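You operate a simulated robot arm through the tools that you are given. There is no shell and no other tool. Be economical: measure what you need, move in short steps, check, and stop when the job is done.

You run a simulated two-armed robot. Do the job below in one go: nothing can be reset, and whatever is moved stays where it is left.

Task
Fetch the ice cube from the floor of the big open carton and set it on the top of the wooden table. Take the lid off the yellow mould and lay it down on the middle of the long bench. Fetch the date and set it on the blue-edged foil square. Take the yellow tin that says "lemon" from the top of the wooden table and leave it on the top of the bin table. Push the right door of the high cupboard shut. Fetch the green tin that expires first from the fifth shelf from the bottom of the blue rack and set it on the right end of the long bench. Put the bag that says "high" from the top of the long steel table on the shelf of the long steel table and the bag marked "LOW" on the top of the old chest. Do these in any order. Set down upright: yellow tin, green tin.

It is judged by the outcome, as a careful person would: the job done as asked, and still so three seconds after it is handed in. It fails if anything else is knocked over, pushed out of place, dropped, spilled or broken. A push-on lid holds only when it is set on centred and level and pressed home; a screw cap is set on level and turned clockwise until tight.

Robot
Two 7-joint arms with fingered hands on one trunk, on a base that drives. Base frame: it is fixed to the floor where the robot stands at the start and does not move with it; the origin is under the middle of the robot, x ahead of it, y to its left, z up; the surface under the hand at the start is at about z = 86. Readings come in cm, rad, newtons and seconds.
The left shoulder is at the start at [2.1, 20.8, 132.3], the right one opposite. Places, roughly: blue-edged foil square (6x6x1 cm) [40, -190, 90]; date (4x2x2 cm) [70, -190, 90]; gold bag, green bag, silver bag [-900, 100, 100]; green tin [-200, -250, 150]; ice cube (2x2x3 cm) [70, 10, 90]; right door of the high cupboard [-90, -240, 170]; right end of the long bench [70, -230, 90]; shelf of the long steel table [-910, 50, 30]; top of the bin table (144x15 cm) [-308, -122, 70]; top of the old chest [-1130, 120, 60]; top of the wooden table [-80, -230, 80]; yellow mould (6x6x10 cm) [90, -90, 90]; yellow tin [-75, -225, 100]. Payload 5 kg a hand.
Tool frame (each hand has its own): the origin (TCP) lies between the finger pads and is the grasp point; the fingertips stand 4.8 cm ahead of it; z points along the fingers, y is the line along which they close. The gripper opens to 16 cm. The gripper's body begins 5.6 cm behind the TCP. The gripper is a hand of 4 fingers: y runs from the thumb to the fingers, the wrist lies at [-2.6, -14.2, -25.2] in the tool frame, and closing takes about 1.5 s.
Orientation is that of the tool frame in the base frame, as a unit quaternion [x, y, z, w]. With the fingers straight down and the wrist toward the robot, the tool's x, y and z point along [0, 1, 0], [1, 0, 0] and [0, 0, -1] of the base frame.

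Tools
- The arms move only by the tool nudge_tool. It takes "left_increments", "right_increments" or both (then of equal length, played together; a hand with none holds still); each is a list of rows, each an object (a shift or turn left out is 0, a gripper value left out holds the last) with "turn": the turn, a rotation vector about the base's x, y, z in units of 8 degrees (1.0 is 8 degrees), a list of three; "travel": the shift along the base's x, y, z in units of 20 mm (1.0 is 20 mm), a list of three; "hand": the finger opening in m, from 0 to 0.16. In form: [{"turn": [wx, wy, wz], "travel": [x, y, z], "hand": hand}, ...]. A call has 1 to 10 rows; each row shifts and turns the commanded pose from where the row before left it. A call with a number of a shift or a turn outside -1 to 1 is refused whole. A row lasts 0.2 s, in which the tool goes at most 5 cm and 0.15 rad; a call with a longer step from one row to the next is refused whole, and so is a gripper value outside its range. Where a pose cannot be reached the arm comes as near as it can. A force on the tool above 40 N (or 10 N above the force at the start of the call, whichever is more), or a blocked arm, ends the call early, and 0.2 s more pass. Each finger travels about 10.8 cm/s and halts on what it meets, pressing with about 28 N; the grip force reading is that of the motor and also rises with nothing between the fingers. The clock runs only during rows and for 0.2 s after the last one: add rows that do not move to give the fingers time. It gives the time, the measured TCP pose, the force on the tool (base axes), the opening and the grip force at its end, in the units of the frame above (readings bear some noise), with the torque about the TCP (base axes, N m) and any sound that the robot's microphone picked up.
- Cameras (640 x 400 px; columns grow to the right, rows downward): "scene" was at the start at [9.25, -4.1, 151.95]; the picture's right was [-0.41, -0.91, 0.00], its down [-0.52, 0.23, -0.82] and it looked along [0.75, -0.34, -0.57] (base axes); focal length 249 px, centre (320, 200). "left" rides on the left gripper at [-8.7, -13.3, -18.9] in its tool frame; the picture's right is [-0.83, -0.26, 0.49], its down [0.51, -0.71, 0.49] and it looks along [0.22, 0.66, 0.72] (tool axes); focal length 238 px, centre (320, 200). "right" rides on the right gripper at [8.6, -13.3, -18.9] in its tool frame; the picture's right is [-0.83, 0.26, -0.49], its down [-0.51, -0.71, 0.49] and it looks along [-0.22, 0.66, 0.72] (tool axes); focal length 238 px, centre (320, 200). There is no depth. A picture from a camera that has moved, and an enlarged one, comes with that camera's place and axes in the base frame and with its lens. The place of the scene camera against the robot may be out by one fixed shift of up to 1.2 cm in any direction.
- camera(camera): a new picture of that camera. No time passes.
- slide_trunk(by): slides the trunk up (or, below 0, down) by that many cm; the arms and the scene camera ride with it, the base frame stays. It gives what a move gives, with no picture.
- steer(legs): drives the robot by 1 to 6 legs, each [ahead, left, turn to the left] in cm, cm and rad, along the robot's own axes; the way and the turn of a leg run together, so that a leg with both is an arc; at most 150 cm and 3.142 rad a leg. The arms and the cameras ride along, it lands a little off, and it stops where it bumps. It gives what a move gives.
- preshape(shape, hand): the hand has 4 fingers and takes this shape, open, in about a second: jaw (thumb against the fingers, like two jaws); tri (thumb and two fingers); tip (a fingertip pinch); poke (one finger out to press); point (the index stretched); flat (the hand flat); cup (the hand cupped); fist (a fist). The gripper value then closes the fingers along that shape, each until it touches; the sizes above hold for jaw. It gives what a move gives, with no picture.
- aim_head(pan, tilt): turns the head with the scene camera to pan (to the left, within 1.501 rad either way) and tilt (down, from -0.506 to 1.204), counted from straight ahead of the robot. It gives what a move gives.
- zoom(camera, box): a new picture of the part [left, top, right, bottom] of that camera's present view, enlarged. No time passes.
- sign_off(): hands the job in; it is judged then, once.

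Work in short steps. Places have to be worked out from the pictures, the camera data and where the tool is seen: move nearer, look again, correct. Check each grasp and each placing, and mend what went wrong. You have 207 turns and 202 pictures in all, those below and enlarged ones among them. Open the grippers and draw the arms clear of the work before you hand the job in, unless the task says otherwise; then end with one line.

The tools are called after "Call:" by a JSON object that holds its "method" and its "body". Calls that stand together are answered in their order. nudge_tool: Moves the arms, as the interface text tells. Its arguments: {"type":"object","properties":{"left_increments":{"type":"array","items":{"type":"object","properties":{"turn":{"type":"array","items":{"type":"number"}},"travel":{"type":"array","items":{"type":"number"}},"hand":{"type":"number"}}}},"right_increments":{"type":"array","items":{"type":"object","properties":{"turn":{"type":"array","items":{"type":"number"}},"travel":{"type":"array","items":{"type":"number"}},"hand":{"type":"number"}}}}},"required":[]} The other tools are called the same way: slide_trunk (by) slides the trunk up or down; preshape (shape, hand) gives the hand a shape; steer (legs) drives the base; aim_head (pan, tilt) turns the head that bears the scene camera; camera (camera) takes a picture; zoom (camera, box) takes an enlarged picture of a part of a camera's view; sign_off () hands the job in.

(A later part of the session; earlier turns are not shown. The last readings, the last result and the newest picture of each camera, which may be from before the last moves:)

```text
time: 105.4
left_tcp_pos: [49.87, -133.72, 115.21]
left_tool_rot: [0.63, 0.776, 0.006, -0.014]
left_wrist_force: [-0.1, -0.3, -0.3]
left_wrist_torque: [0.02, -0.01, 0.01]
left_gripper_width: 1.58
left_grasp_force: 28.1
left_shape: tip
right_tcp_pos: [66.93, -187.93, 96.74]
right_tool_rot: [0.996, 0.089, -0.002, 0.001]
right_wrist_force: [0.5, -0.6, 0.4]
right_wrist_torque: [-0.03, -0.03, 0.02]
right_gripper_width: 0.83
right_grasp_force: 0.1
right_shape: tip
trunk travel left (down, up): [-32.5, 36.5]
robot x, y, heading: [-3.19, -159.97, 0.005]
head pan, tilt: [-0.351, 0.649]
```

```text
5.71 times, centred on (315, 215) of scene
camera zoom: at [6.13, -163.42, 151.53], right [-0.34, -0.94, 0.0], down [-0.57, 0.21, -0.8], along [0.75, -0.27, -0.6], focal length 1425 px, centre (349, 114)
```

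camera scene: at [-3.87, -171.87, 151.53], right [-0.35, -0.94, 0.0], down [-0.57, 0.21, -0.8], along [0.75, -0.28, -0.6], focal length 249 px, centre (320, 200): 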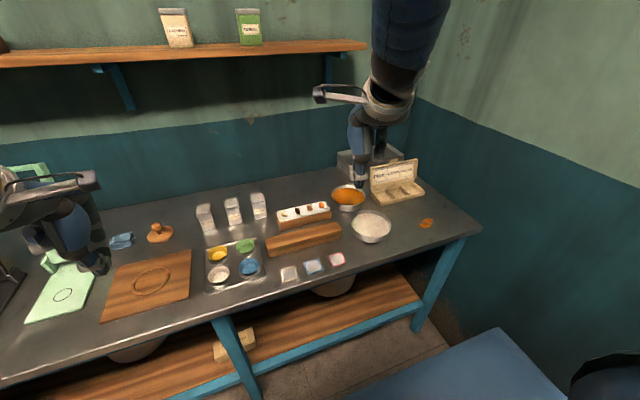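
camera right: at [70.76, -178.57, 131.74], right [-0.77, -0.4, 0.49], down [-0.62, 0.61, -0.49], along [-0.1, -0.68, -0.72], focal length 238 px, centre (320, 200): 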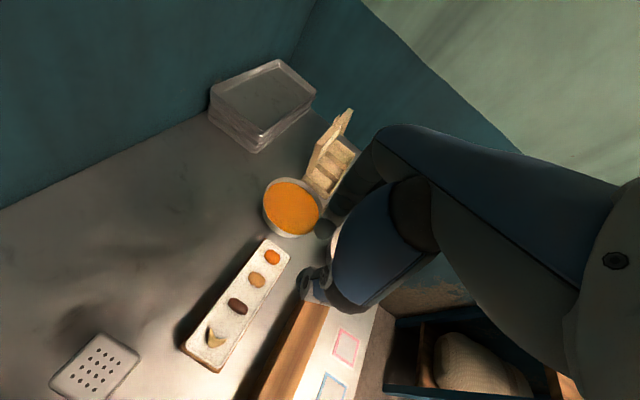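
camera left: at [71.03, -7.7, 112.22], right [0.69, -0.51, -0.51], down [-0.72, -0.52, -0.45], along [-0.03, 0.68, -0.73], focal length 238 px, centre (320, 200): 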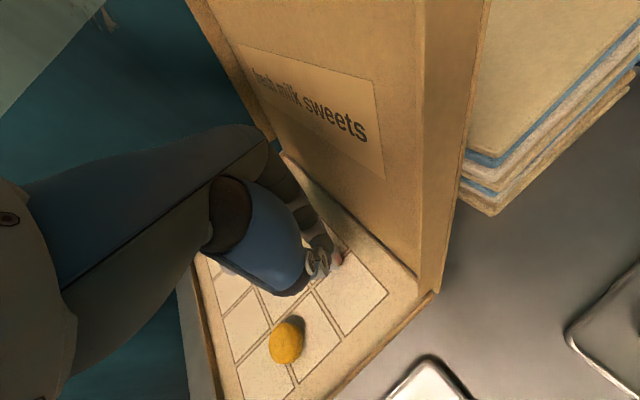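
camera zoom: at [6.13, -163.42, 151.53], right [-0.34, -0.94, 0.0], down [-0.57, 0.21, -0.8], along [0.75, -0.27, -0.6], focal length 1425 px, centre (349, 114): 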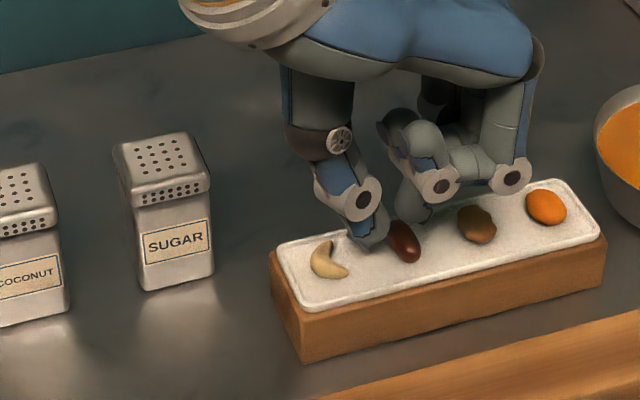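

The fingers haven't quite met the date yet (force 0). Lowering 4 mm and closing fully.

Call:
{"method": "nudge_tool", "body": {"right_increments": [{"travel": [0, 0, -0.2]}, {"hand": 0.004}, {"hand": 0.0}, {}, {}, {}]}}

Call:
{"method": "zoom", "body": {"camera": "scene", "box": [280, 180, 350, 250]}}

```text
time: 106.8
left_tcp_pos: [49.84, -133.71, 115.28]
left_tool_rot: [0.63, 0.776, 0.006, -0.013]
left_wrist_force: [0.3, 0.4, -0.5]
left_wrist_torque: [0.0, -0.04, -0.01]
left_gripper_width: 1.58
left_grasp_force: 27.7
left_shape: tip
right_tcp_pos: [66.83, -188.04, 96.18]
right_tool_rot: [0.996, 0.089, -0.001, 0.0]
right_wrist_force: [-0.1, -1.0, 4.0]
right_wrist_torque: [-0.03, -0.05, -0.03]
right_gripper_width: 0.03
right_grasp_force: 28.2
right_shape: tip
trunk travel left (down, up): [-32.5, 36.5]
robot x, y, heading: [-3.15, -159.97, 0.003]
head pan, tilt: [-0.351, 0.649]
```

```text
5.71 times, centred on (315, 215) of scene
camera zoom: at [6.1, -163.41, 151.53], right [-0.34, -0.94, 0.0], down [-0.57, 0.21, -0.8], along [0.75, -0.27, -0.6], focal length 1425 px, centre (349, 114)
```

zoom: 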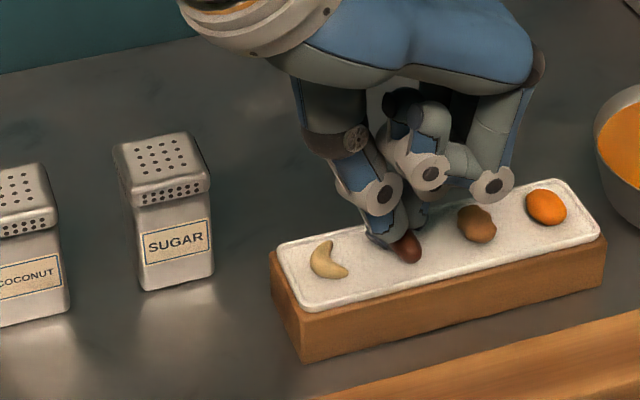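

Lifting 4 cm to see whether the date comes.

Call:
{"method": "nudge_tool", "body": {"right_increments": [{"travel": [0, 0, 0.4]}, {"travel": [0, 0, 0.6]}, {"travel": [0, 0, 1]}, {}]}}

Call:
{"method": "zoom", "body": {"camera": "scene", "box": [280, 180, 350, 250]}}

```text
time: 107.8
left_tcp_pos: [49.95, -133.7, 115.28]
left_tool_rot: [0.63, 0.777, 0.006, -0.013]
left_wrist_force: [0.6, -0.2, 0.0]
left_wrist_torque: [0.0, 0.03, 0.0]
left_gripper_width: 1.58
left_grasp_force: 27.9
left_shape: tip
right_tcp_pos: [66.86, -188.17, 100.12]
right_tool_rot: [0.996, 0.089, -0.002, 0.0]
right_wrist_force: [0.3, -0.5, -0.6]
right_wrist_torque: [0.0, 0.03, -0.05]
right_gripper_width: 0.02
right_grasp_force: 28.2
right_shape: tip
trunk travel left (down, up): [-32.5, 36.5]
robot x, y, heading: [-2.82, -159.86, 0.001]
head pan, tilt: [-0.351, 0.649]
```

```text
5.71 times, centred on (315, 215) of scene
camera zoom: at [6.19, -163.42, 151.52], right [-0.34, -0.94, 0.0], down [-0.57, 0.21, -0.8], along [0.75, -0.27, -0.61], focal length 1425 px, centre (349, 114)
```

zoom: 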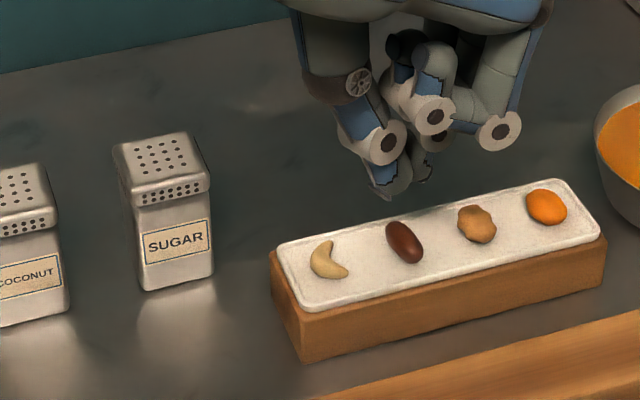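

It slipped out as the tips rose over it. I'll reopen and get a precise view from the right camera before trying lower.

Call:
{"method": "nudge_tool", "body": {"right_increments": [{"travel": [0, 0, 0.5], "hand": 0.03}, {}, {}]}}

Call:
{"method": "zoom", "body": {"camera": "right", "box": [250, 200, 370, 300]}}

```text
time: 108.6
left_tcp_pos: [49.87, -133.75, 115.24]
left_tool_rot: [0.63, 0.777, 0.006, -0.013]
left_wrist_force: [-0.4, 0.2, 0.1]
left_wrist_torque: [-0.02, 0.02, -0.05]
left_gripper_width: 1.59
left_grasp_force: 28.3
left_shape: tip
right_tcp_pos: [66.89, -188.08, 101.07]
right_tool_rot: [0.996, 0.089, -0.001, 0.001]
right_wrist_force: [0.4, -0.5, 0.4]
right_wrist_torque: [-0.01, -0.01, -0.01]
right_gripper_width: 2.95
right_grasp_force: 0.1
right_shape: tip
trunk travel left (down, up): [-32.5, 36.5]
robot x, y, heading: [-3.48, -160.04, -0.004]
head pan, tilt: [-0.351, 0.649]
```

```text
4.00 times, centred on (310, 250) of right
camera zoom: at [73.26, -173.56, 120.05], right [-0.77, -0.4, 0.49], down [-0.62, 0.61, -0.49], along [-0.1, -0.68, -0.72], focal length 953 px, centre (360, 0)
```

zoom: 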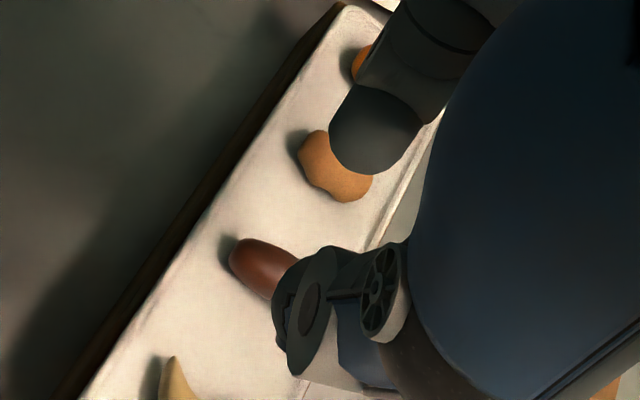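

Date centre ≈[66.4, −188.0], well under the pinch. I'll descend with a 3 cm opening and keep pressing down gently as the fingers close.

Call:
{"method": "nudge_tool", "body": {"right_increments": [{"travel": [-0.15, 0, -1]}, {"travel": [0, 0, -1]}, {"travel": [0, 0, -0.4]}, {"travel": [0, 0, -0.2]}, {"hand": 0.022, "travel": [0, 0, -0.1]}, {"hand": 0.015, "travel": [0, 0, -0.15]}, {}]}}

Call:
{"method": "zoom", "body": {"camera": "scene", "box": [290, 190, 340, 240]}}

```text
time: 110.2
left_tcp_pos: [49.84, -133.74, 115.34]
left_tool_rot: [0.631, 0.776, 0.006, -0.012]
left_wrist_force: [-0.2, 0.4, 0.9]
left_wrist_torque: [0.0, 0.02, 0.0]
left_gripper_width: 1.57
left_grasp_force: 28.3
left_shape: tip
right_tcp_pos: [66.48, -188.16, 95.57]
right_tool_rot: [0.996, 0.089, -0.001, 0.0]
right_wrist_force: [0.6, -2.2, 9.1]
right_wrist_torque: [-0.27, -0.09, -0.04]
right_gripper_width: 1.55
right_grasp_force: 0.2
right_shape: tip
trunk travel left (down, up): [-32.5, 36.5]
robot x, y, heading: [-2.85, -160.03, 0.001]
head pan, tilt: [-0.351, 0.649]
```

```text
8.00 times, centred on (315, 215) of scene
camera zoom: at [6.06, -163.4, 151.54], right [-0.34, -0.94, 0.0], down [-0.57, 0.21, -0.8], along [0.75, -0.27, -0.6], focal length 1995 px, centre (360, 80)
```

zoom: 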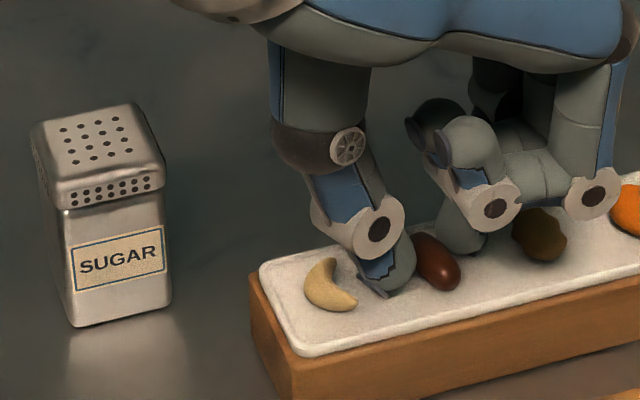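

Both tips are down on the tray beside the date. Squeezing.

Call:
{"method": "nudge_tool", "body": {"right_increments": [{"hand": 0.009}, {"hand": 0.004, "travel": [0, 0, -0.1]}, {"hand": 0.0}, {}, {}, {}]}}

Call:
{"method": "zoom", "body": {"camera": "scene", "box": [290, 190, 340, 240]}}

```text
time: 111.8
left_tcp_pos: [49.91, -133.6, 115.28]
left_tool_rot: [0.63, 0.776, 0.006, -0.014]
left_wrist_force: [1.8, 0.7, -0.2]
left_wrist_torque: [0.02, 0.08, -0.01]
left_gripper_width: 1.6
left_grasp_force: 28.0
left_shape: tip
right_tcp_pos: [66.77, -188.43, 95.47]
right_tool_rot: [0.996, 0.088, 0.0, 0.001]
right_wrist_force: [-4.5, -0.4, 12.4]
right_wrist_torque: [-0.07, 0.2, -0.09]
right_gripper_width: 0.84
right_grasp_force: 27.9
right_shape: tip
trunk travel left (down, up): [-32.5, 36.5]
robot x, y, heading: [-3.38, -160.02, -0.0]
head pan, tilt: [-0.351, 0.649]
stopped in row 6 (right hand): the force on the tool passed its limit at 40 N (the readings are from after the stop); the commanded pose is now the measured one
```

```text
8.00 times, centred on (315, 215) of scene
camera zoom: at [6.09, -163.37, 151.5], right [-0.34, -0.94, 0.0], down [-0.57, 0.21, -0.8], along [0.75, -0.27, -0.6], focal length 1995 px, centre (360, 80)
```

zoom: 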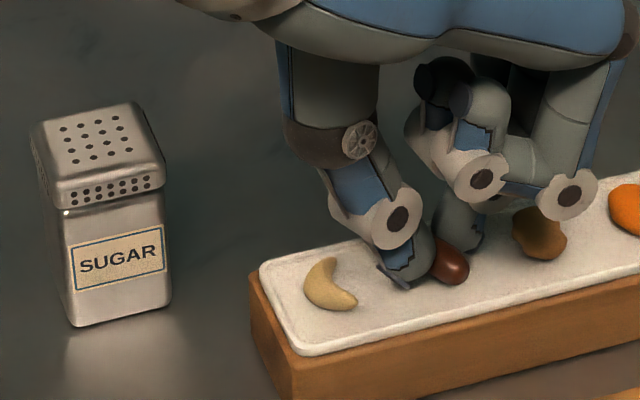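

Grip halted at 0.84 with 28 N: date held. Lifting gently.

Call:
{"method": "nudge_tool", "body": {"right_increments": [{"travel": [0, 0, 0.3]}, {"travel": [0, 0, 0.5]}, {"travel": [0, 0, 1]}, {"travel": [0, 0, 1]}, {}]}}

Call:
{"method": "zoom", "body": {"camera": "scene", "box": [290, 180, 340, 230]}}

```text
time: 113.0
left_tcp_pos: [50.02, -133.65, 115.21]
left_tool_rot: [0.63, 0.777, 0.006, -0.013]
left_wrist_force: [0.4, -0.9, -0.2]
left_wrist_torque: [0.03, 0.07, -0.01]
left_gripper_width: 1.59
left_grasp_force: 28.1
left_shape: tip
right_tcp_pos: [66.73, -188.2, 101.09]
right_tool_rot: [0.996, 0.089, 0.001, 0.0]
right_wrist_force: [0.7, -0.3, 0.5]
right_wrist_torque: [0.02, 0.02, -0.03]
right_gripper_width: 0.85
right_grasp_force: 27.3
right_shape: tip
trunk travel left (down, up): [-32.5, 36.5]
robot x, y, heading: [-3.4, -159.95, 0.001]
head pan, tilt: [-0.351, 0.649]
```

```text
8.00 times, centred on (315, 205) of scene
camera zoom: at [6.19, -163.44, 151.52], right [-0.34, -0.94, 0.0], down [-0.57, 0.21, -0.8], along [0.75, -0.27, -0.61], focal length 1995 px, centre (360, 160)
```

zoom: 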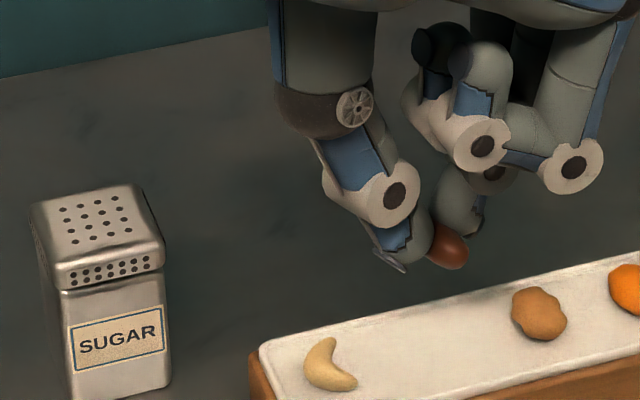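

Date held. I'll raise it, back the robot 14 cm so the foil is at comfortable reach, then check the foil from the right camera.

Call:
{"method": "nudge_tool", "body": {"right_increments": [{"travel": [0, 0, 1]}, {"travel": [0, 0, 1]}, {"travel": [0, 0, 1]}]}}

Call:
{"method": "steer", "body": {"legs": [[-14, 0, 0]]}}

Call:
{"method": "nudge_tool", "body": {"right_increments": [{"travel": [-1, 0, 0]}, {"travel": [-1, 0, 0]}, {"travel": [-1, 0, 0]}, {"travel": [-0.5, 0, 0]}, {}]}}

Call:
{"method": "camera", "body": {"camera": "right"}}

Call:
{"method": "camera", "body": {"camera": "scene"}}

```text
time: 113.8
left_tcp_pos: [49.92, -133.78, 115.25]
left_tool_rot: [0.63, 0.776, 0.007, -0.014]
left_wrist_force: [0.1, 1.0, -0.3]
left_wrist_torque: [-0.01, -0.04, -0.01]
left_gripper_width: 1.57
left_grasp_force: 28.5
left_shape: tip
right_tcp_pos: [66.7, -187.96, 107.1]
right_tool_rot: [0.996, 0.089, 0.0, 0.001]
right_wrist_force: [-0.8, -0.5, -0.9]
right_wrist_torque: [-0.03, -0.08, 0.02]
right_gripper_width: 0.85
right_grasp_force: 28.0
right_shape: tip
trunk travel left (down, up): [-32.5, 36.5]
robot x, y, heading: [-3.07, -160.41, 0.006]
head pan, tilt: [-0.351, 0.649]
```

```text
time: 115.1
left_tcp_pos: [36.15, -133.86, 115.34]
left_tool_rot: [0.63, 0.776, 0.006, -0.013]
left_wrist_force: [-0.5, 0.5, 0.4]
left_wrist_torque: [0.05, -0.07, 0.0]
left_gripper_width: 1.58
left_grasp_force: 28.2
left_shape: tip
right_tcp_pos: [53.18, -188.05, 106.99]
right_tool_rot: [0.996, 0.089, 0.0, 0.001]
right_wrist_force: [-0.2, -0.7, 0.6]
right_wrist_torque: [0.03, -0.1, 0.03]
right_gripper_width: 0.85
right_grasp_force: 27.8
right_shape: tip
trunk travel left (down, up): [-32.5, 36.5]
robot x, y, heading: [-16.62, -159.95, 0.002]
head pan, tilt: [-0.351, 0.649]
```

```text
time: 116.3
left_tcp_pos: [36.35, -133.74, 115.29]
left_tool_rot: [0.63, 0.776, 0.006, -0.014]
left_wrist_force: [0.7, 0.0, -0.7]
left_wrist_torque: [0.02, 0.07, 0.0]
left_gripper_width: 1.59
left_grasp_force: 28.6
left_shape: tip
right_tcp_pos: [46.23, -187.9, 107.1]
right_tool_rot: [0.996, 0.089, 0.0, 0.001]
right_wrist_force: [0.2, -0.4, -0.5]
right_wrist_torque: [0.02, -0.01, 0.0]
right_gripper_width: 0.85
right_grasp_force: 27.5
right_shape: tip
trunk travel left (down, up): [-32.5, 36.5]
robot x, y, heading: [-16.49, -160.01, -0.002]
head pan, tilt: [-0.351, 0.649]
```

```text
105 pictures are left
camera right: at [52.54, -173.41, 126.16], right [-0.78, -0.4, 0.49], down [-0.62, 0.61, -0.49], along [-0.1, -0.69, -0.72], focal length 238 px, centre (320, 200)
```

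right: 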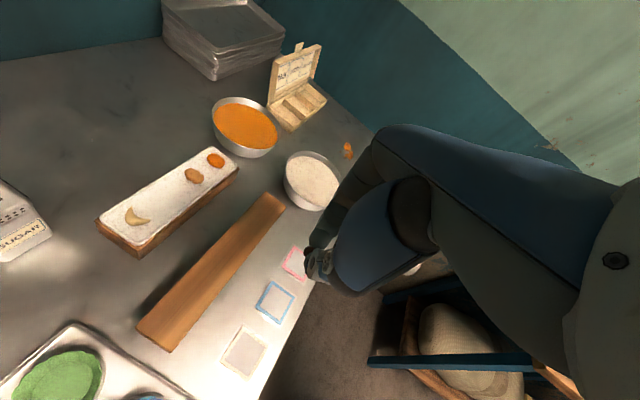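

```text
104 pictures are left
camera scene: at [-7.44, -163.45, 151.53], right [-0.34, -0.94, 0.0], down [-0.57, 0.21, -0.8], along [0.75, -0.27, -0.61], focal length 249 px, centre (320, 200)
```

scene: 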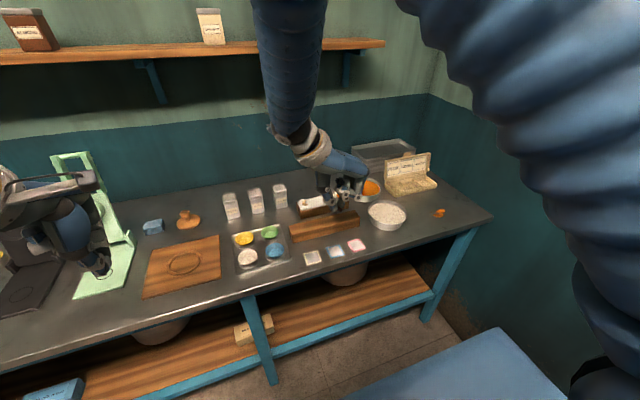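

Foil centre ≈[44.2, −187.2]; the date rides at the TCP. Shifting and lowering to just above the foil.

Call:
{"method": "nudge_tool", "body": {"right_increments": [{"travel": [-1, 0.35, 0]}, {"travel": [0, 0, -1]}, {"travel": [0, 0, -1]}, {"travel": [0, 0, -1]}, {"travel": [0, 0, -1]}, {"travel": [0, 0, -1]}, {"travel": [0, 0, -1]}, {"travel": [0, 0, -0.5]}, {}]}}

Call:
{"method": "zoom", "body": {"camera": "right", "box": [220, 190, 380, 320]}}

Call:
{"method": "zoom", "body": {"camera": "scene", "box": [290, 190, 390, 270]}}

```text
time: 118.3
left_tcp_pos: [36.24, -133.58, 115.37]
left_tool_rot: [0.63, 0.776, 0.006, -0.013]
left_wrist_force: [-0.1, -0.6, -0.3]
left_wrist_torque: [0.03, 0.01, 0.02]
left_gripper_width: 1.61
left_grasp_force: 27.7
left_shape: tip
right_tcp_pos: [44.08, -187.5, 93.93]
right_tool_rot: [0.996, 0.089, -0.001, 0.0]
right_wrist_force: [0.6, -0.3, 0.2]
right_wrist_torque: [-0.04, -0.01, -0.01]
right_gripper_width: 0.83
right_grasp_force: 28.6
right_shape: tip
trunk travel left (down, up): [-32.5, 36.5]
robot x, y, heading: [-16.83, -160.2, 0.004]
head pan, tilt: [-0.351, 0.649]
```

```text
3.08 times, centred on (300, 255) of right
camera zoom: at [50.44, -172.87, 112.9], right [-0.78, -0.4, 0.49], down [-0.62, 0.61, -0.49], along [-0.1, -0.69, -0.72], focal length 733 px, centre (382, 31)
```

zoom: 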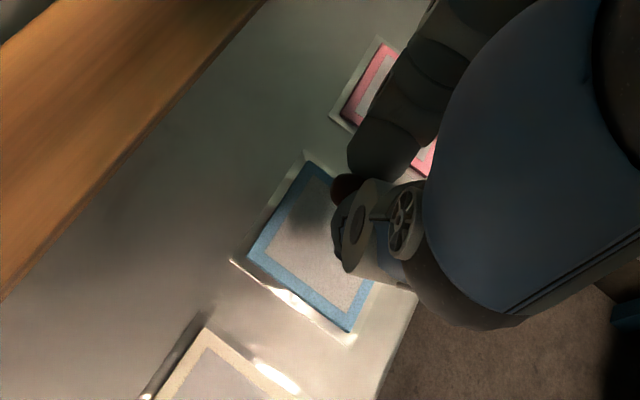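

```text
5.00 times, centred on (340, 230) of scene
camera zoom: at [-7.47, -163.46, 151.53], right [-0.34, -0.94, 0.0], down [-0.57, 0.21, -0.8], along [0.75, -0.27, -0.6], focal length 1247 px, centre (220, 50)
```

zoom: 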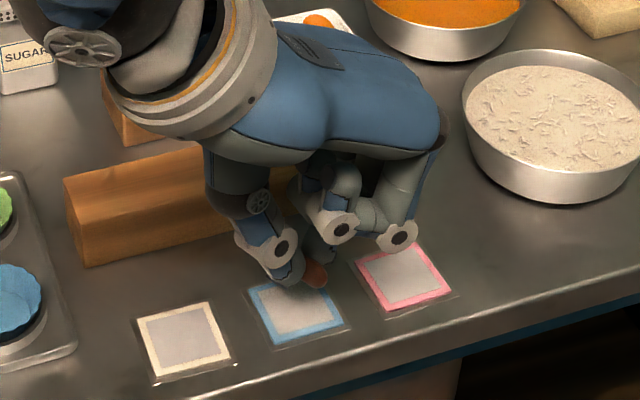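

The date is slightly right of the foil's centre; shifting +0.8 cm in y, then lowering until it touches.

Call:
{"method": "nudge_tool", "body": {"right_increments": [{"travel": [-0.15, 0.4, -0.4]}, {"travel": [0, 0, -0.4]}, {"travel": [0, 0, -0.3]}, {"travel": [0, 0, -0.15]}, {}]}}

Call:
{"method": "zoom", "body": {"camera": "scene", "box": [310, 220, 370, 270]}}

```text
time: 119.5
left_tcp_pos: [36.29, -133.71, 115.31]
left_tool_rot: [0.63, 0.777, 0.006, -0.013]
left_wrist_force: [-0.1, -0.2, 0.4]
left_wrist_torque: [0.01, -0.01, 0.03]
left_gripper_width: 1.57
left_grasp_force: 27.4
left_shape: tip
right_tcp_pos: [43.86, -186.59, 91.41]
right_tool_rot: [0.996, 0.089, 0.001, 0.001]
right_wrist_force: [0.6, 0.2, -0.4]
right_wrist_torque: [0.05, 0.0, -0.02]
right_gripper_width: 0.83
right_grasp_force: 28.2
right_shape: tip
trunk travel left (down, up): [-32.5, 36.5]
robot x, y, heading: [-16.98, -159.93, 0.005]
head pan, tilt: [-0.351, 0.649]
```

```text
8.00 times, centred on (340, 245) of scene
camera zoom: at [-7.48, -163.45, 151.53], right [-0.34, -0.94, 0.0], down [-0.57, 0.21, -0.8], along [0.75, -0.27, -0.6], focal length 1995 px, centre (160, -160)
```

zoom: 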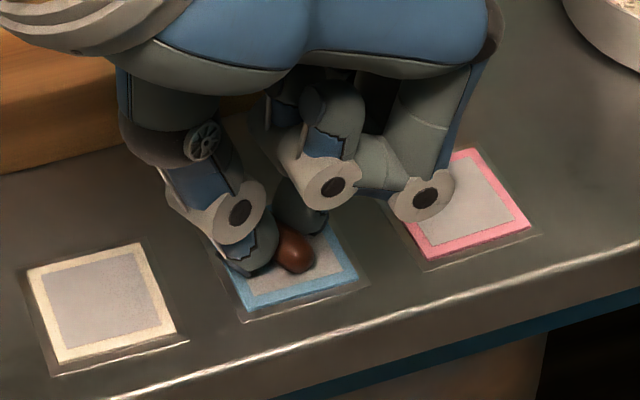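

Over the foil's middle. Lowering the last few millimetres and opening gently, then lifting away.

Call:
{"method": "nudge_tool", "body": {"right_increments": [{"travel": [0, 0, -0.15]}, {"travel": [0, 0, -0.1]}, {}, {"hand": 0.006}, {"hand": 0.012}, {"hand": 0.025}, {}, {"travel": [0, 0, 0.5]}, {"travel": [0, 0, 1]}, {"travel": [0, 0, 1]}]}}

Call:
{"method": "zoom", "body": {"camera": "scene", "box": [310, 220, 370, 270]}}

```text
time: 120.3
left_tcp_pos: [36.29, -133.69, 115.3]
left_tool_rot: [0.63, 0.777, 0.006, -0.013]
left_wrist_force: [0.2, 0.4, -0.2]
left_wrist_torque: [0.03, 0.06, 0.01]
left_gripper_width: 1.56
left_grasp_force: 28.2
left_shape: tip
right_tcp_pos: [43.99, -186.76, 91.22]
right_tool_rot: [0.996, 0.088, 0.003, 0.004]
right_wrist_force: [-6.2, 3.8, 20.7]
right_wrist_torque: [0.03, 0.29, -0.05]
right_gripper_width: 0.89
right_grasp_force: 28.2
right_shape: tip
trunk travel left (down, up): [-32.5, 36.5]
robot x, y, heading: [-16.92, -159.64, 0.003]
head pan, tilt: [-0.351, 0.649]
stopped in row 4 (right hand): the force on the tool passed its limit at 41 N (the readings are from after the stop); the commanded pose is now the measured one
```

```text
8.00 times, centred on (340, 245) of scene
camera zoom: at [-7.57, -163.38, 151.53], right [-0.34, -0.94, 0.0], down [-0.57, 0.21, -0.8], along [0.75, -0.27, -0.6], focal length 1995 px, centre (160, -160)
```

zoom: 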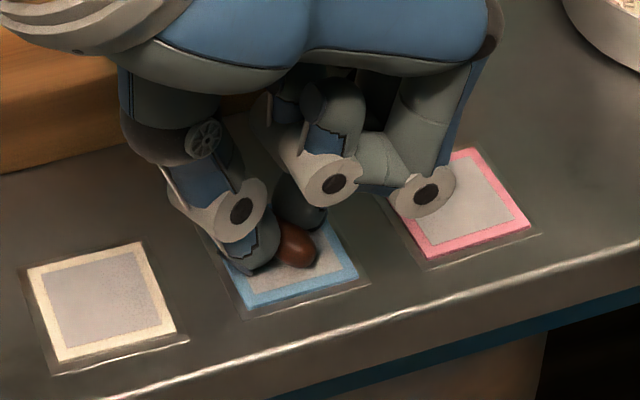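

Contact made. Easing up a hair, opening, and lifting away.

Call:
{"method": "nudge_tool", "body": {"right_increments": [{"travel": [0, 0, 0.08]}, {"hand": 0.012}, {"hand": 0.025}, {"hand": 0.03}, {}, {"travel": [0, 0, 0.5]}, {"travel": [0, 0, 1]}, {"travel": [0, 0, 1]}, {"travel": [0, 0, 1]}, {"travel": [0, 0, 1]}]}}

Call:
{"method": "zoom", "body": {"camera": "scene", "box": [300, 200, 380, 270]}}

```text
time: 122.5
left_tcp_pos: [36.1, -133.76, 115.43]
left_tool_rot: [0.63, 0.776, 0.006, -0.013]
left_wrist_force: [-0.2, -0.4, 0.5]
left_wrist_torque: [0.0, -0.04, -0.03]
left_gripper_width: 1.57
left_grasp_force: 27.5
left_shape: tip
right_tcp_pos: [43.99, -186.74, 100.33]
right_tool_rot: [0.996, 0.089, 0.003, 0.003]
right_wrist_force: [-1.1, 0.0, -0.7]
right_wrist_torque: [-0.02, -0.01, 0.03]
right_gripper_width: 2.95
right_grasp_force: 0.2
right_shape: tip
trunk travel left (down, up): [-32.5, 36.5]
robot x, y, heading: [-16.47, -160.1, 0.002]
head pan, tilt: [-0.351, 0.649]
```

```text
5.71 times, centred on (340, 235) of scene
camera zoom: at [-7.53, -163.44, 151.53], right [-0.34, -0.94, 0.0], down [-0.57, 0.21, -0.8], along [0.75, -0.27, -0.6], focal length 1425 px, centre (206, 0)
```

zoom: 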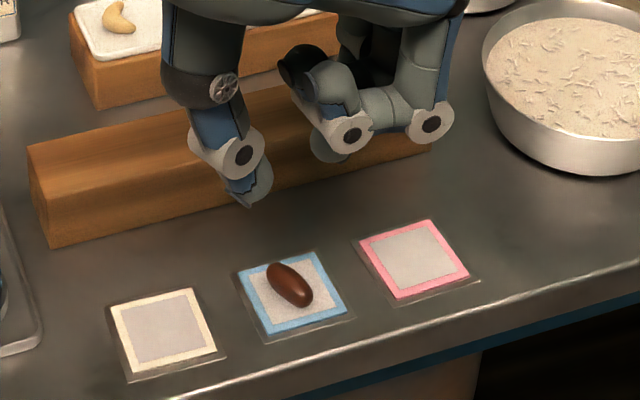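

The date rests on the blue-edged foil. Now raising the right arm and looking right/behind toward the wooden table and cupboard.

Call:
{"method": "nudge_tool", "body": {"right_increments": [{"travel": [0, 0, 1]}, {"travel": [0, 0, 1]}, {"travel": [0, 0, 1]}, {"travel": [0, 0, 1]}, {"travel": [0, 0, 0.5]}]}}

Call:
{"method": "aim_head", "body": {"pan": -1.5, "tilt": 0.35}}

Call:
{"method": "camera", "body": {"camera": "scene"}}

```text
time: 123.7
left_tcp_pos: [36.25, -133.7, 115.26]
left_tool_rot: [0.63, 0.776, 0.005, -0.013]
left_wrist_force: [0.0, -0.3, 0.0]
left_wrist_torque: [-0.02, 0.03, -0.03]
left_gripper_width: 1.61
left_grasp_force: 28.2
left_shape: tip
right_tcp_pos: [44.01, -186.52, 109.07]
right_tool_rot: [0.996, 0.088, 0.001, 0.002]
right_wrist_force: [0.4, 0.0, -0.6]
right_wrist_torque: [-0.03, 0.01, 0.0]
right_gripper_width: 2.95
right_grasp_force: 0.1
right_shape: tip
trunk travel left (down, up): [-32.5, 36.5]
robot x, y, heading: [-16.92, -160.05, 0.005]
head pan, tilt: [-0.351, 0.649]
```

```text
time: 125.1
left_tcp_pos: [36.32, -133.78, 115.2]
left_tool_rot: [0.63, 0.776, 0.006, -0.013]
left_wrist_force: [0.8, 0.1, 0.1]
left_wrist_torque: [0.02, -0.01, -0.03]
left_gripper_width: 1.58
left_grasp_force: 27.3
left_shape: tip
right_tcp_pos: [44.08, -186.62, 109.07]
right_tool_rot: [0.996, 0.088, 0.001, 0.002]
right_wrist_force: [0.4, -0.7, 0.1]
right_wrist_torque: [0.01, 0.0, -0.03]
right_gripper_width: 2.95
right_grasp_force: 0.1
right_shape: tip
trunk travel left (down, up): [-32.5, 36.5]
robot x, y, heading: [-17.2, -159.97, 0.007]
head pan, tilt: [-1.499, 0.351]
```

```text
98 pictures are left
camera scene: at [-14.94, -169.78, 154.23], right [-1.0, -0.08, 0.0], down [-0.03, 0.34, -0.94], along [0.07, -0.94, -0.34], focal length 249 px, centre (320, 200)
```

scene: 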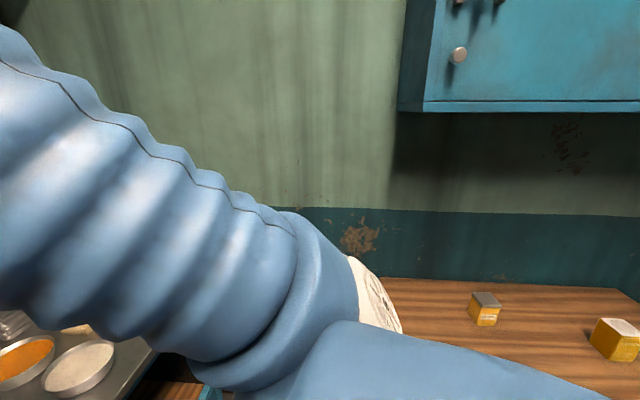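

The wooden table with yellow tins and the blue cupboard lie to the right. I'll back away from the bench and left, then look again before turning.

Call:
{"method": "steer", "body": {"legs": [[-60, 0, 0], [0, 30, 0]]}}

Call:
{"method": "aim_head", "body": {"pan": -1.5, "tilt": 0.15}}

Call:
{"method": "camera", "body": {"camera": "scene"}}

```text
time: 130.1
left_tcp_pos: [-22.16, -104.05, 115.3]
left_tool_rot: [0.634, 0.773, 0.007, -0.013]
left_wrist_force: [-1.0, 1.0, 1.4]
left_wrist_torque: [-0.09, -0.01, -0.02]
left_gripper_width: 1.6
left_grasp_force: 28.2
left_shape: tip
right_tcp_pos: [-15.01, -156.83, 109.17]
right_tool_rot: [0.997, 0.082, 0.001, 0.003]
right_wrist_force: [0.1, 0.1, 0.5]
right_wrist_torque: [-0.08, 0.0, -0.01]
right_gripper_width: 2.98
right_grasp_force: 0.0
right_shape: tip
trunk travel left (down, up): [-32.5, 36.5]
robot x, y, heading: [-75.62, -129.71, -0.009]
head pan, tilt: [-1.499, 0.351]
```

```text
time: 130.8
left_tcp_pos: [-22.15, -103.97, 115.3]
left_tool_rot: [0.634, 0.773, 0.006, -0.013]
left_wrist_force: [0.5, -1.1, 0.4]
left_wrist_torque: [0.01, -0.01, 0.0]
left_gripper_width: 1.58
left_grasp_force: 28.3
left_shape: tip
right_tcp_pos: [-14.94, -156.87, 109.18]
right_tool_rot: [0.997, 0.082, 0.001, 0.002]
right_wrist_force: [0.2, -0.5, 0.3]
right_wrist_torque: [0.04, 0.0, -0.01]
right_gripper_width: 2.95
right_grasp_force: 0.0
right_shape: tip
trunk travel left (down, up): [-32.5, 36.5]
robot x, y, heading: [-75.9, -129.44, -0.009]
head pan, tilt: [-1.499, 0.15]
```

```text
97 pictures are left
camera scene: at [-73.77, -139.42, 156.1], right [-1.0, -0.06, 0.0], down [-0.01, 0.15, -0.99], along [0.06, -0.99, -0.15], focal length 249 px, centre (320, 200)
```

scene: 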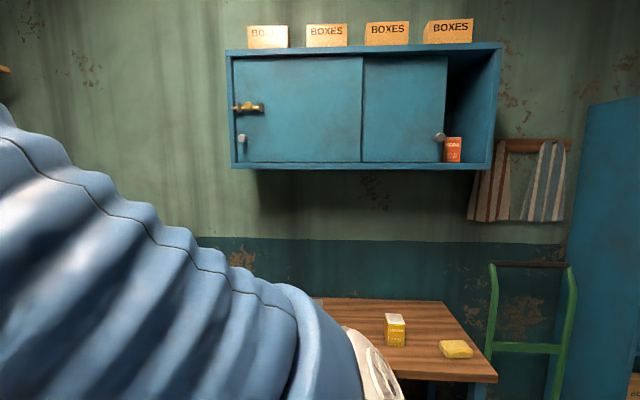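

The cupboard has sliding doors: the right door (knob at its right edge) must slide right to close the gap. Turning the robot to face the table.

Call:
{"method": "steer", "body": {"legs": [[0, 0, -1.56]]}}

Call:
{"method": "aim_head", "body": {"pan": 0.0, "tilt": 0.3}}

Call:
{"method": "camera", "body": {"camera": "scene"}}

```text
time: 135.2
left_tcp_pos: [-52.92, -184.39, 115.28]
left_tool_rot: [0.997, 0.07, 0.014, -0.004]
left_wrist_force: [0.6, 0.5, 0.1]
left_wrist_torque: [0.04, -0.05, -0.02]
left_gripper_width: 1.59
left_grasp_force: 28.4
left_shape: tip
right_tcp_pos: [-106.07, -188.66, 109.1]
right_tool_rot: [0.745, -0.667, -0.001, 0.003]
right_wrist_force: [-0.1, -0.2, -0.9]
right_wrist_torque: [-0.02, -0.02, -0.02]
right_gripper_width: 2.96
right_grasp_force: 0.0
right_shape: tip
trunk travel left (down, up): [-32.5, 36.5]
robot x, y, heading: [-75.79, -129.78, -1.635]
head pan, tilt: [-1.499, 0.15]
```

```text
time: 136.8
left_tcp_pos: [-52.81, -184.38, 115.41]
left_tool_rot: [0.997, 0.07, 0.013, -0.004]
left_wrist_force: [0.6, 0.6, -0.7]
left_wrist_torque: [-0.01, -0.01, 0.0]
left_gripper_width: 1.57
left_grasp_force: 28.1
left_shape: tip
right_tcp_pos: [-106.07, -188.7, 109.17]
right_tool_rot: [0.745, -0.667, 0.0, 0.002]
right_wrist_force: [-0.1, -0.9, 0.7]
right_wrist_torque: [0.0, -0.01, 0.02]
right_gripper_width: 2.96
right_grasp_force: 0.0
right_shape: tip
trunk travel left (down, up): [-32.5, 36.5]
robot x, y, heading: [-75.44, -129.4, -1.638]
head pan, tilt: [0.0, 0.3]
```

```text
96 pictures are left
camera scene: at [-76.07, -140.5, 154.71], right [-1.0, 0.06, 0.0], down [0.02, 0.3, -0.96], along [-0.06, -0.95, -0.3], focal length 249 px, centre (320, 200)
```

scene: 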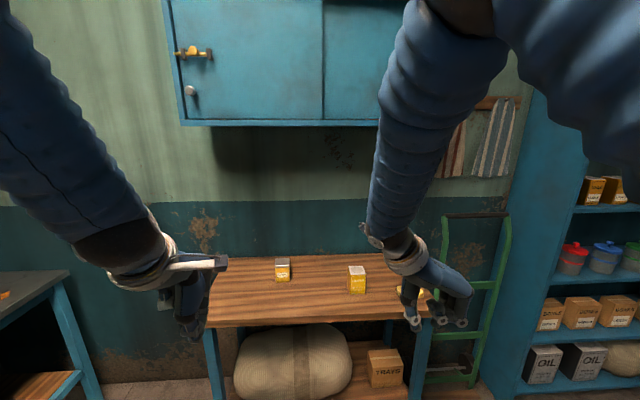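

Two yellow tins are visible; zooming to read the labels.

Call:
{"method": "zoom", "body": {"camera": "scene", "box": [260, 245, 380, 305]}}

Call:
{"method": "zoom", "body": {"camera": "scene", "box": [520, 160, 640, 260]}}

```text
5.33 times, centred on (320, 275) of scene
camera zoom: at [-76.07, -140.5, 154.71], right [-1.0, 0.06, 0.0], down [0.02, 0.3, -0.96], along [-0.06, -0.95, -0.3], focal length 1330 px, centre (320, -200)
```

zoom: 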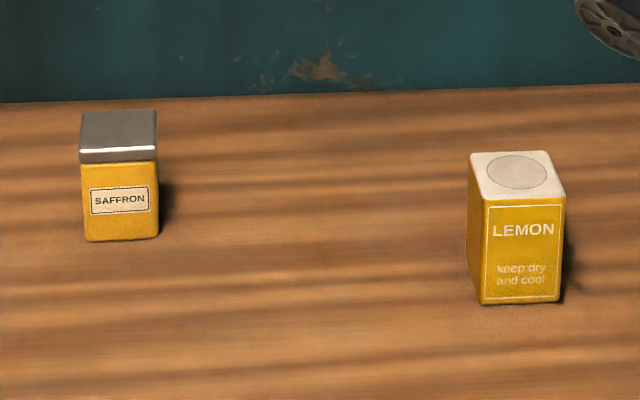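

```text
4.00 times, centred on (580, 210) of scene
camera zoom: at [-76.07, -140.5, 154.71], right [-1.0, 0.06, 0.0], down [0.02, 0.3, -0.96], along [-0.06, -0.95, -0.3], focal length 998 px, centre (-720, 160)
```

zoom: 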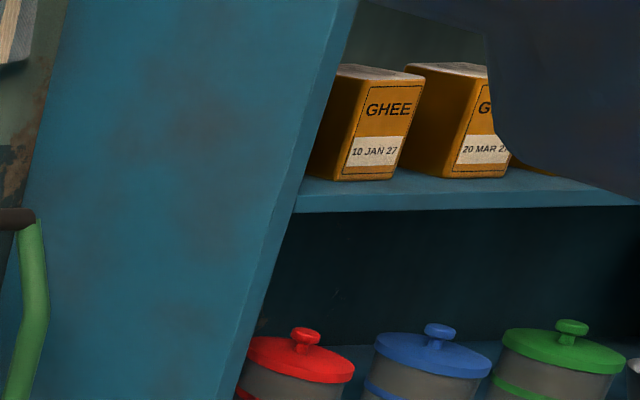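

LEMON is the right tin at ≈[−99, −235]. I'll straighten and drive 33 cm ahead to set the cube down on the free left part of the table with the left hand.

Call:
{"method": "steer", "body": {"legs": [[0, 0, 0.065], [33, 0, 0]]}}

Call:
{"method": "aim_head", "body": {"pan": 0.1, "tilt": 0.6}}

Call:
{"method": "camera", "body": {"camera": "scene"}}

```text
time: 139.3
left_tcp_pos: [-48.8, -214.25, 115.21]
left_tool_rot: [0.994, 0.106, 0.014, -0.005]
left_wrist_force: [0.2, -0.4, -0.3]
left_wrist_torque: [0.09, 0.02, 0.0]
left_gripper_width: 1.58
left_grasp_force: 28.3
left_shape: tip
right_tcp_pos: [-101.72, -222.33, 109.11]
right_tool_rot: [0.768, -0.641, -0.001, 0.002]
right_wrist_force: [0.0, 0.2, -1.1]
right_wrist_torque: [0.06, -0.01, -0.02]
right_gripper_width: 2.97
right_grasp_force: 0.0
right_shape: tip
trunk travel left (down, up): [-32.5, 36.5]
robot x, y, heading: [-75.44, -161.11, -1.568]
head pan, tilt: [0.0, 0.3]
```

```text
time: 140.1
left_tcp_pos: [-48.84, -214.27, 115.3]
left_tool_rot: [0.994, 0.106, 0.014, -0.005]
left_wrist_force: [0.2, 0.1, -0.2]
left_wrist_torque: [-0.04, 0.01, 0.01]
left_gripper_width: 1.55
left_grasp_force: 28.1
left_shape: tip
right_tcp_pos: [-101.95, -222.22, 109.09]
right_tool_rot: [0.768, -0.64, 0.0, 0.003]
right_wrist_force: [0.4, 0.5, 0.8]
right_wrist_torque: [0.0, 0.04, 0.01]
right_gripper_width: 3.0
right_grasp_force: 0.0
right_shape: tip
trunk travel left (down, up): [-32.5, 36.5]
robot x, y, heading: [-75.41, -161.16, -1.565]
head pan, tilt: [0.099, 0.6]
```

```text
93 pictures are left
camera scene: at [-74.35, -171.52, 151.97], right [-0.99, -0.1, 0.0], down [-0.06, 0.56, -0.83], along [0.09, -0.82, -0.56], focal length 249 px, centre (320, 200)
```

scene: 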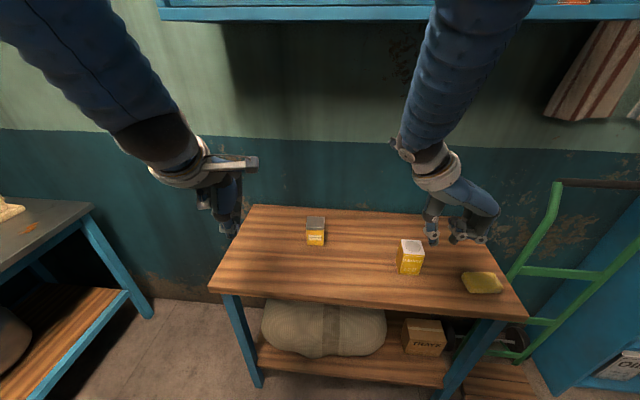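

Table spans x −131..−30, y −220..−268. I'll move the cube over [−48, −238], clear of the saffron tin, and lower to about z=90.

Call:
{"method": "nudge_tool", "body": {"left_increments": [{"travel": [0, -1, 0]}, {"travel": [0, -1, 0]}, {"travel": [0, -1, 0]}, {"travel": [0, -1, 0]}, {"travel": [0, -1, 0]}, {"travel": [0, -1, 0]}, {"travel": [0, -1, -1]}, {"travel": [0, -1, -1]}, {"travel": [0, -1, -1]}, {"travel": [0, -1, -1]}]}}

Call:
{"method": "nudge_tool", "body": {"left_increments": [{"travel": [0, -1, -1]}, {"travel": [0, -1, -1]}, {"travel": [0, 0, -1]}, {"travel": [0, 0, -1]}, {"travel": [0, 0, -1]}, {"travel": [0, 0, -1]}, {"travel": [0, 0, -1]}, {"travel": [0, 0, -1]}, {"travel": [0, 0, -0.5]}, {}]}}

Call:
{"method": "zoom", "body": {"camera": "scene", "box": [180, 150, 340, 300]}}

```text
time: 142.3
left_tcp_pos: [-48.92, -234.33, 107.24]
left_tool_rot: [0.994, 0.106, 0.013, -0.005]
left_wrist_force: [-0.3, -0.3, -0.2]
left_wrist_torque: [0.1, -0.02, -0.02]
left_gripper_width: 1.59
left_grasp_force: 28.2
left_shape: tip
right_tcp_pos: [-101.61, -222.39, 109.04]
right_tool_rot: [0.768, -0.641, -0.002, 0.002]
right_wrist_force: [0.4, -1.1, -0.1]
right_wrist_torque: [0.11, 0.0, -0.02]
right_gripper_width: 2.95
right_grasp_force: 0.1
right_shape: tip
trunk travel left (down, up): [-32.5, 36.5]
robot x, y, heading: [-75.34, -161.42, -1.559]
head pan, tilt: [0.099, 0.6]
```

```text
time: 144.5
left_tcp_pos: [-48.98, -238.56, 90.14]
left_tool_rot: [0.994, 0.105, 0.014, -0.005]
left_wrist_force: [-0.3, 0.1, 0.6]
left_wrist_torque: [-0.03, 0.04, -0.01]
left_gripper_width: 1.58
left_grasp_force: 28.3
left_shape: tip
right_tcp_pos: [-101.79, -222.23, 109.15]
right_tool_rot: [0.768, -0.641, -0.002, 0.003]
right_wrist_force: [-0.7, 0.2, -0.2]
right_wrist_torque: [-0.01, -0.04, -0.02]
right_gripper_width: 2.97
right_grasp_force: 0.1
right_shape: tip
trunk travel left (down, up): [-32.5, 36.5]
robot x, y, heading: [-75.32, -160.98, -1.565]
head pan, tilt: [0.099, 0.6]
```

```text
2.67 times, centred on (260, 225) of scene
camera zoom: at [-74.34, -171.59, 151.96], right [-0.99, -0.11, 0.0], down [-0.06, 0.56, -0.82], along [0.09, -0.82, -0.57], focal length 665 px, centre (480, 133)
```

zoom: 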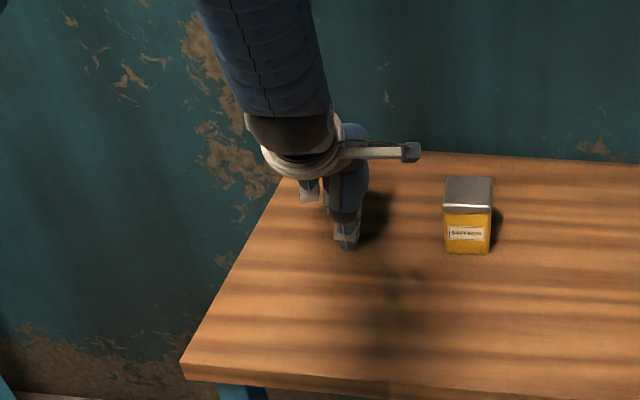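

Over free table. Descending gently until contact.

Call:
{"method": "nudge_tool", "body": {"left_increments": [{"travel": [0, 0, -1]}, {"travel": [0, 0, -0.7]}, {"travel": [0, 0, -0.4]}, {"travel": [0, 0, -0.2]}, {"travel": [0, 0, -0.15]}, {"travel": [0, 0, -0.15]}, {"travel": [0, 0, -0.15]}, {}]}}

Call:
{"method": "zoom", "body": {"camera": "left", "box": [250, 180, 400, 300]}}

```text
time: 144.9
left_tcp_pos: [-48.87, -238.94, 89.99]
left_tool_rot: [0.994, 0.106, 0.012, 0.002]
left_wrist_force: [-1.0, 4.8, 15.6]
left_wrist_torque: [0.69, 0.23, -0.03]
left_gripper_width: 1.69
left_grasp_force: 28.0
left_shape: tip
right_tcp_pos: [-101.74, -222.29, 109.08]
right_tool_rot: [0.768, -0.641, -0.001, 0.003]
right_wrist_force: [1.1, -0.7, 0.6]
right_wrist_torque: [0.11, 0.01, -0.02]
right_gripper_width: 2.98
right_grasp_force: 0.1
right_shape: tip
trunk travel left (down, up): [-32.5, 36.5]
robot x, y, heading: [-75.8, -161.07, -1.563]
head pan, tilt: [0.099, 0.6]
stopped in row 1 (left hand): the force on the tool passed its limit at 54 N (the readings are from after the stop); the commanded pose is now the measured one
```

```text
3.33 times, centred on (325, 240) of left
camera zoom: at [-60.54, -227.9, 108.62], right [-0.86, 0.08, -0.51], down [0.36, 0.8, -0.48], along [0.37, -0.6, -0.71], focal length 794 px, centre (303, 67)
```

zoom: 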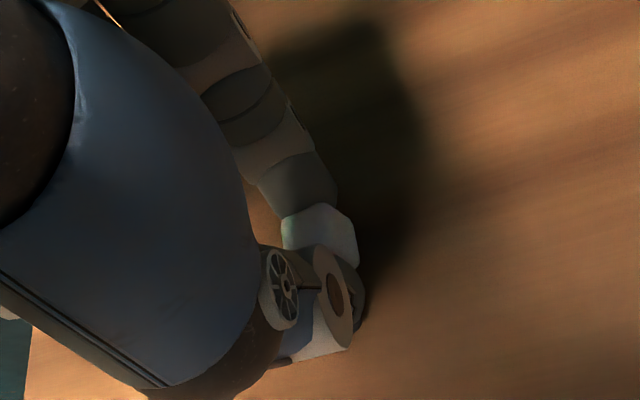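

Contact: the table top is at about z=85. Easing up slightly and releasing.

Call:
{"method": "nudge_tool", "body": {"left_increments": [{"travel": [0, 0.05, 0.05]}, {"hand": 0.02}, {"hand": 0.028}, {"hand": 0.035}, {}, {"travel": [0, 0, 0.5]}, {"travel": [0, 0, 1]}, {"travel": [0, 0, 1]}, {"travel": [0, 0, 1]}, {"travel": [0, 0, 1]}]}}

Call:
{"method": "zoom", "body": {"camera": "left", "box": [220, 160, 460, 360]}}

Call:
{"method": "zoom", "body": {"camera": "scene", "box": [220, 180, 480, 320]}}

```text
time: 147.1
left_tcp_pos: [-48.92, -238.86, 98.88]
left_tool_rot: [0.994, 0.106, 0.014, 0.0]
left_wrist_force: [0.6, 0.8, -1.3]
left_wrist_torque: [-0.1, -0.03, -0.03]
left_gripper_width: 3.47
left_grasp_force: 0.1
left_shape: tip
right_tcp_pos: [-101.82, -222.26, 109.03]
right_tool_rot: [0.768, -0.641, -0.001, 0.003]
right_wrist_force: [-0.1, 0.4, 0.2]
right_wrist_torque: [-0.02, 0.01, 0.0]
right_gripper_width: 2.95
right_grasp_force: 0.1
right_shape: tip
trunk travel left (down, up): [-32.5, 36.5]
robot x, y, heading: [-75.0, -161.3, -1.561]
head pan, tilt: [0.099, 0.6]
```

```text
2.00 times, centred on (340, 260) of left
camera zoom: at [-60.6, -227.82, 117.6], right [-0.86, 0.08, -0.51], down [0.36, 0.8, -0.48], along [0.37, -0.59, -0.71], focal length 477 px, centre (280, 80)
```

zoom: 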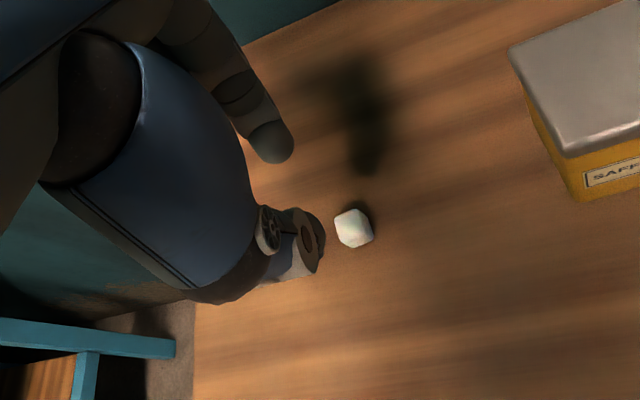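

```text
2.46 times, centred on (350, 250) of scene
camera zoom: at [-74.35, -171.55, 151.96], right [-0.99, -0.11, 0.0], down [-0.06, 0.56, -0.83], along [0.09, -0.82, -0.56], focal length 614 px, centre (246, 77)
```

zoom: 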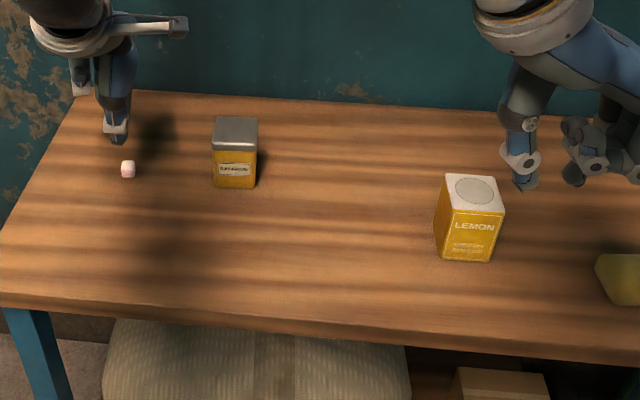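

The ice cube rests on the table. Next the LEMON tin: centre ≈[−98.5, −233], top z≈94.5. I'll raise/withdraw the left hand, set the right hand to jaw and turn it so thumb is near and fingers at the wall side.

Call:
{"method": "preshape", "body": {"hand": "right", "shape": "jaw"}}

Call:
{"method": "nudge_tool", "body": {"left_increments": [{"travel": [0, 0, 1]}, {"travel": [0, 0, 1]}, {"travel": [0, 0, 1]}, {"travel": [0, 0, 1]}, {"travel": [0, 0, 1]}, {"travel": [0, 1, 1]}, {"travel": [0, 1, 0]}, {"travel": [0, 1, 0]}, {"travel": [0, 1, 0]}, {"travel": [0, 1, 0]}], "right_increments": [{"travel": [0, 0, 1], "turn": [0, 0, 1]}, {"travel": [0, 0, 0.5], "turn": [0, 0, 1]}, {"turn": [0, 0, 1]}, {"turn": [0, 0, 1]}, {"turn": [0, 0, 1]}, {"turn": [0, 0, 1]}, {"turn": [0, 0, 1]}, {"turn": [0, 0, 1]}, {"turn": [0, 0, 1]}, {}]}}

Call:
{"method": "camera", "body": {"camera": "right"}}

```text
time: 148.0
left_tcp_pos: [-48.85, -238.91, 98.94]
left_tool_rot: [0.994, 0.107, 0.013, -0.001]
left_wrist_force: [0.0, 0.0, 0.5]
left_wrist_torque: [-0.02, 0.0, 0.03]
left_gripper_width: 3.46
left_grasp_force: 0.0
left_shape: tip
right_tcp_pos: [-101.77, -222.24, 109.14]
right_tool_rot: [0.767, -0.641, -0.001, 0.002]
right_wrist_force: [-0.4, 0.2, -0.5]
right_wrist_torque: [0.01, -0.02, 0.03]
right_gripper_width: 15.98
right_grasp_force: 0.0
right_shape: jaw
trunk travel left (down, up): [-32.5, 36.5]
robot x, y, heading: [-75.41, -160.66, -1.566]
head pan, tilt: [0.099, 0.6]
```

```text
time: 150.2
left_tcp_pos: [-48.77, -228.84, 111.12]
left_tool_rot: [0.994, 0.106, 0.012, 0.001]
left_wrist_force: [0.3, 1.2, -0.2]
left_wrist_torque: [-0.06, 0.06, -0.01]
left_gripper_width: 3.51
left_grasp_force: 0.1
left_shape: tip
right_tcp_pos: [-101.62, -222.24, 112.03]
right_tool_rot: [0.998, -0.067, 0.0, 0.003]
right_wrist_force: [0.1, 0.2, 0.4]
right_wrist_torque: [-0.06, 0.03, -0.06]
right_gripper_width: 15.97
right_grasp_force: 0.0
right_shape: jaw
trunk travel left (down, up): [-32.5, 36.5]
robot x, y, heading: [-75.69, -161.38, -1.566]
head pan, tilt: [0.099, 0.6]
```

```text
88 pictures are left
camera right: at [-91.21, -210.1, 131.03], right [-0.86, -0.14, 0.49], down [-0.41, 0.77, -0.5], along [-0.3, -0.63, -0.72], focal length 238 px, centre (320, 200)
```

right: 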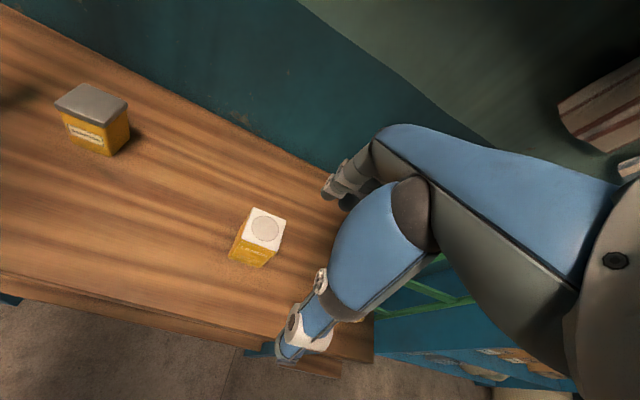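

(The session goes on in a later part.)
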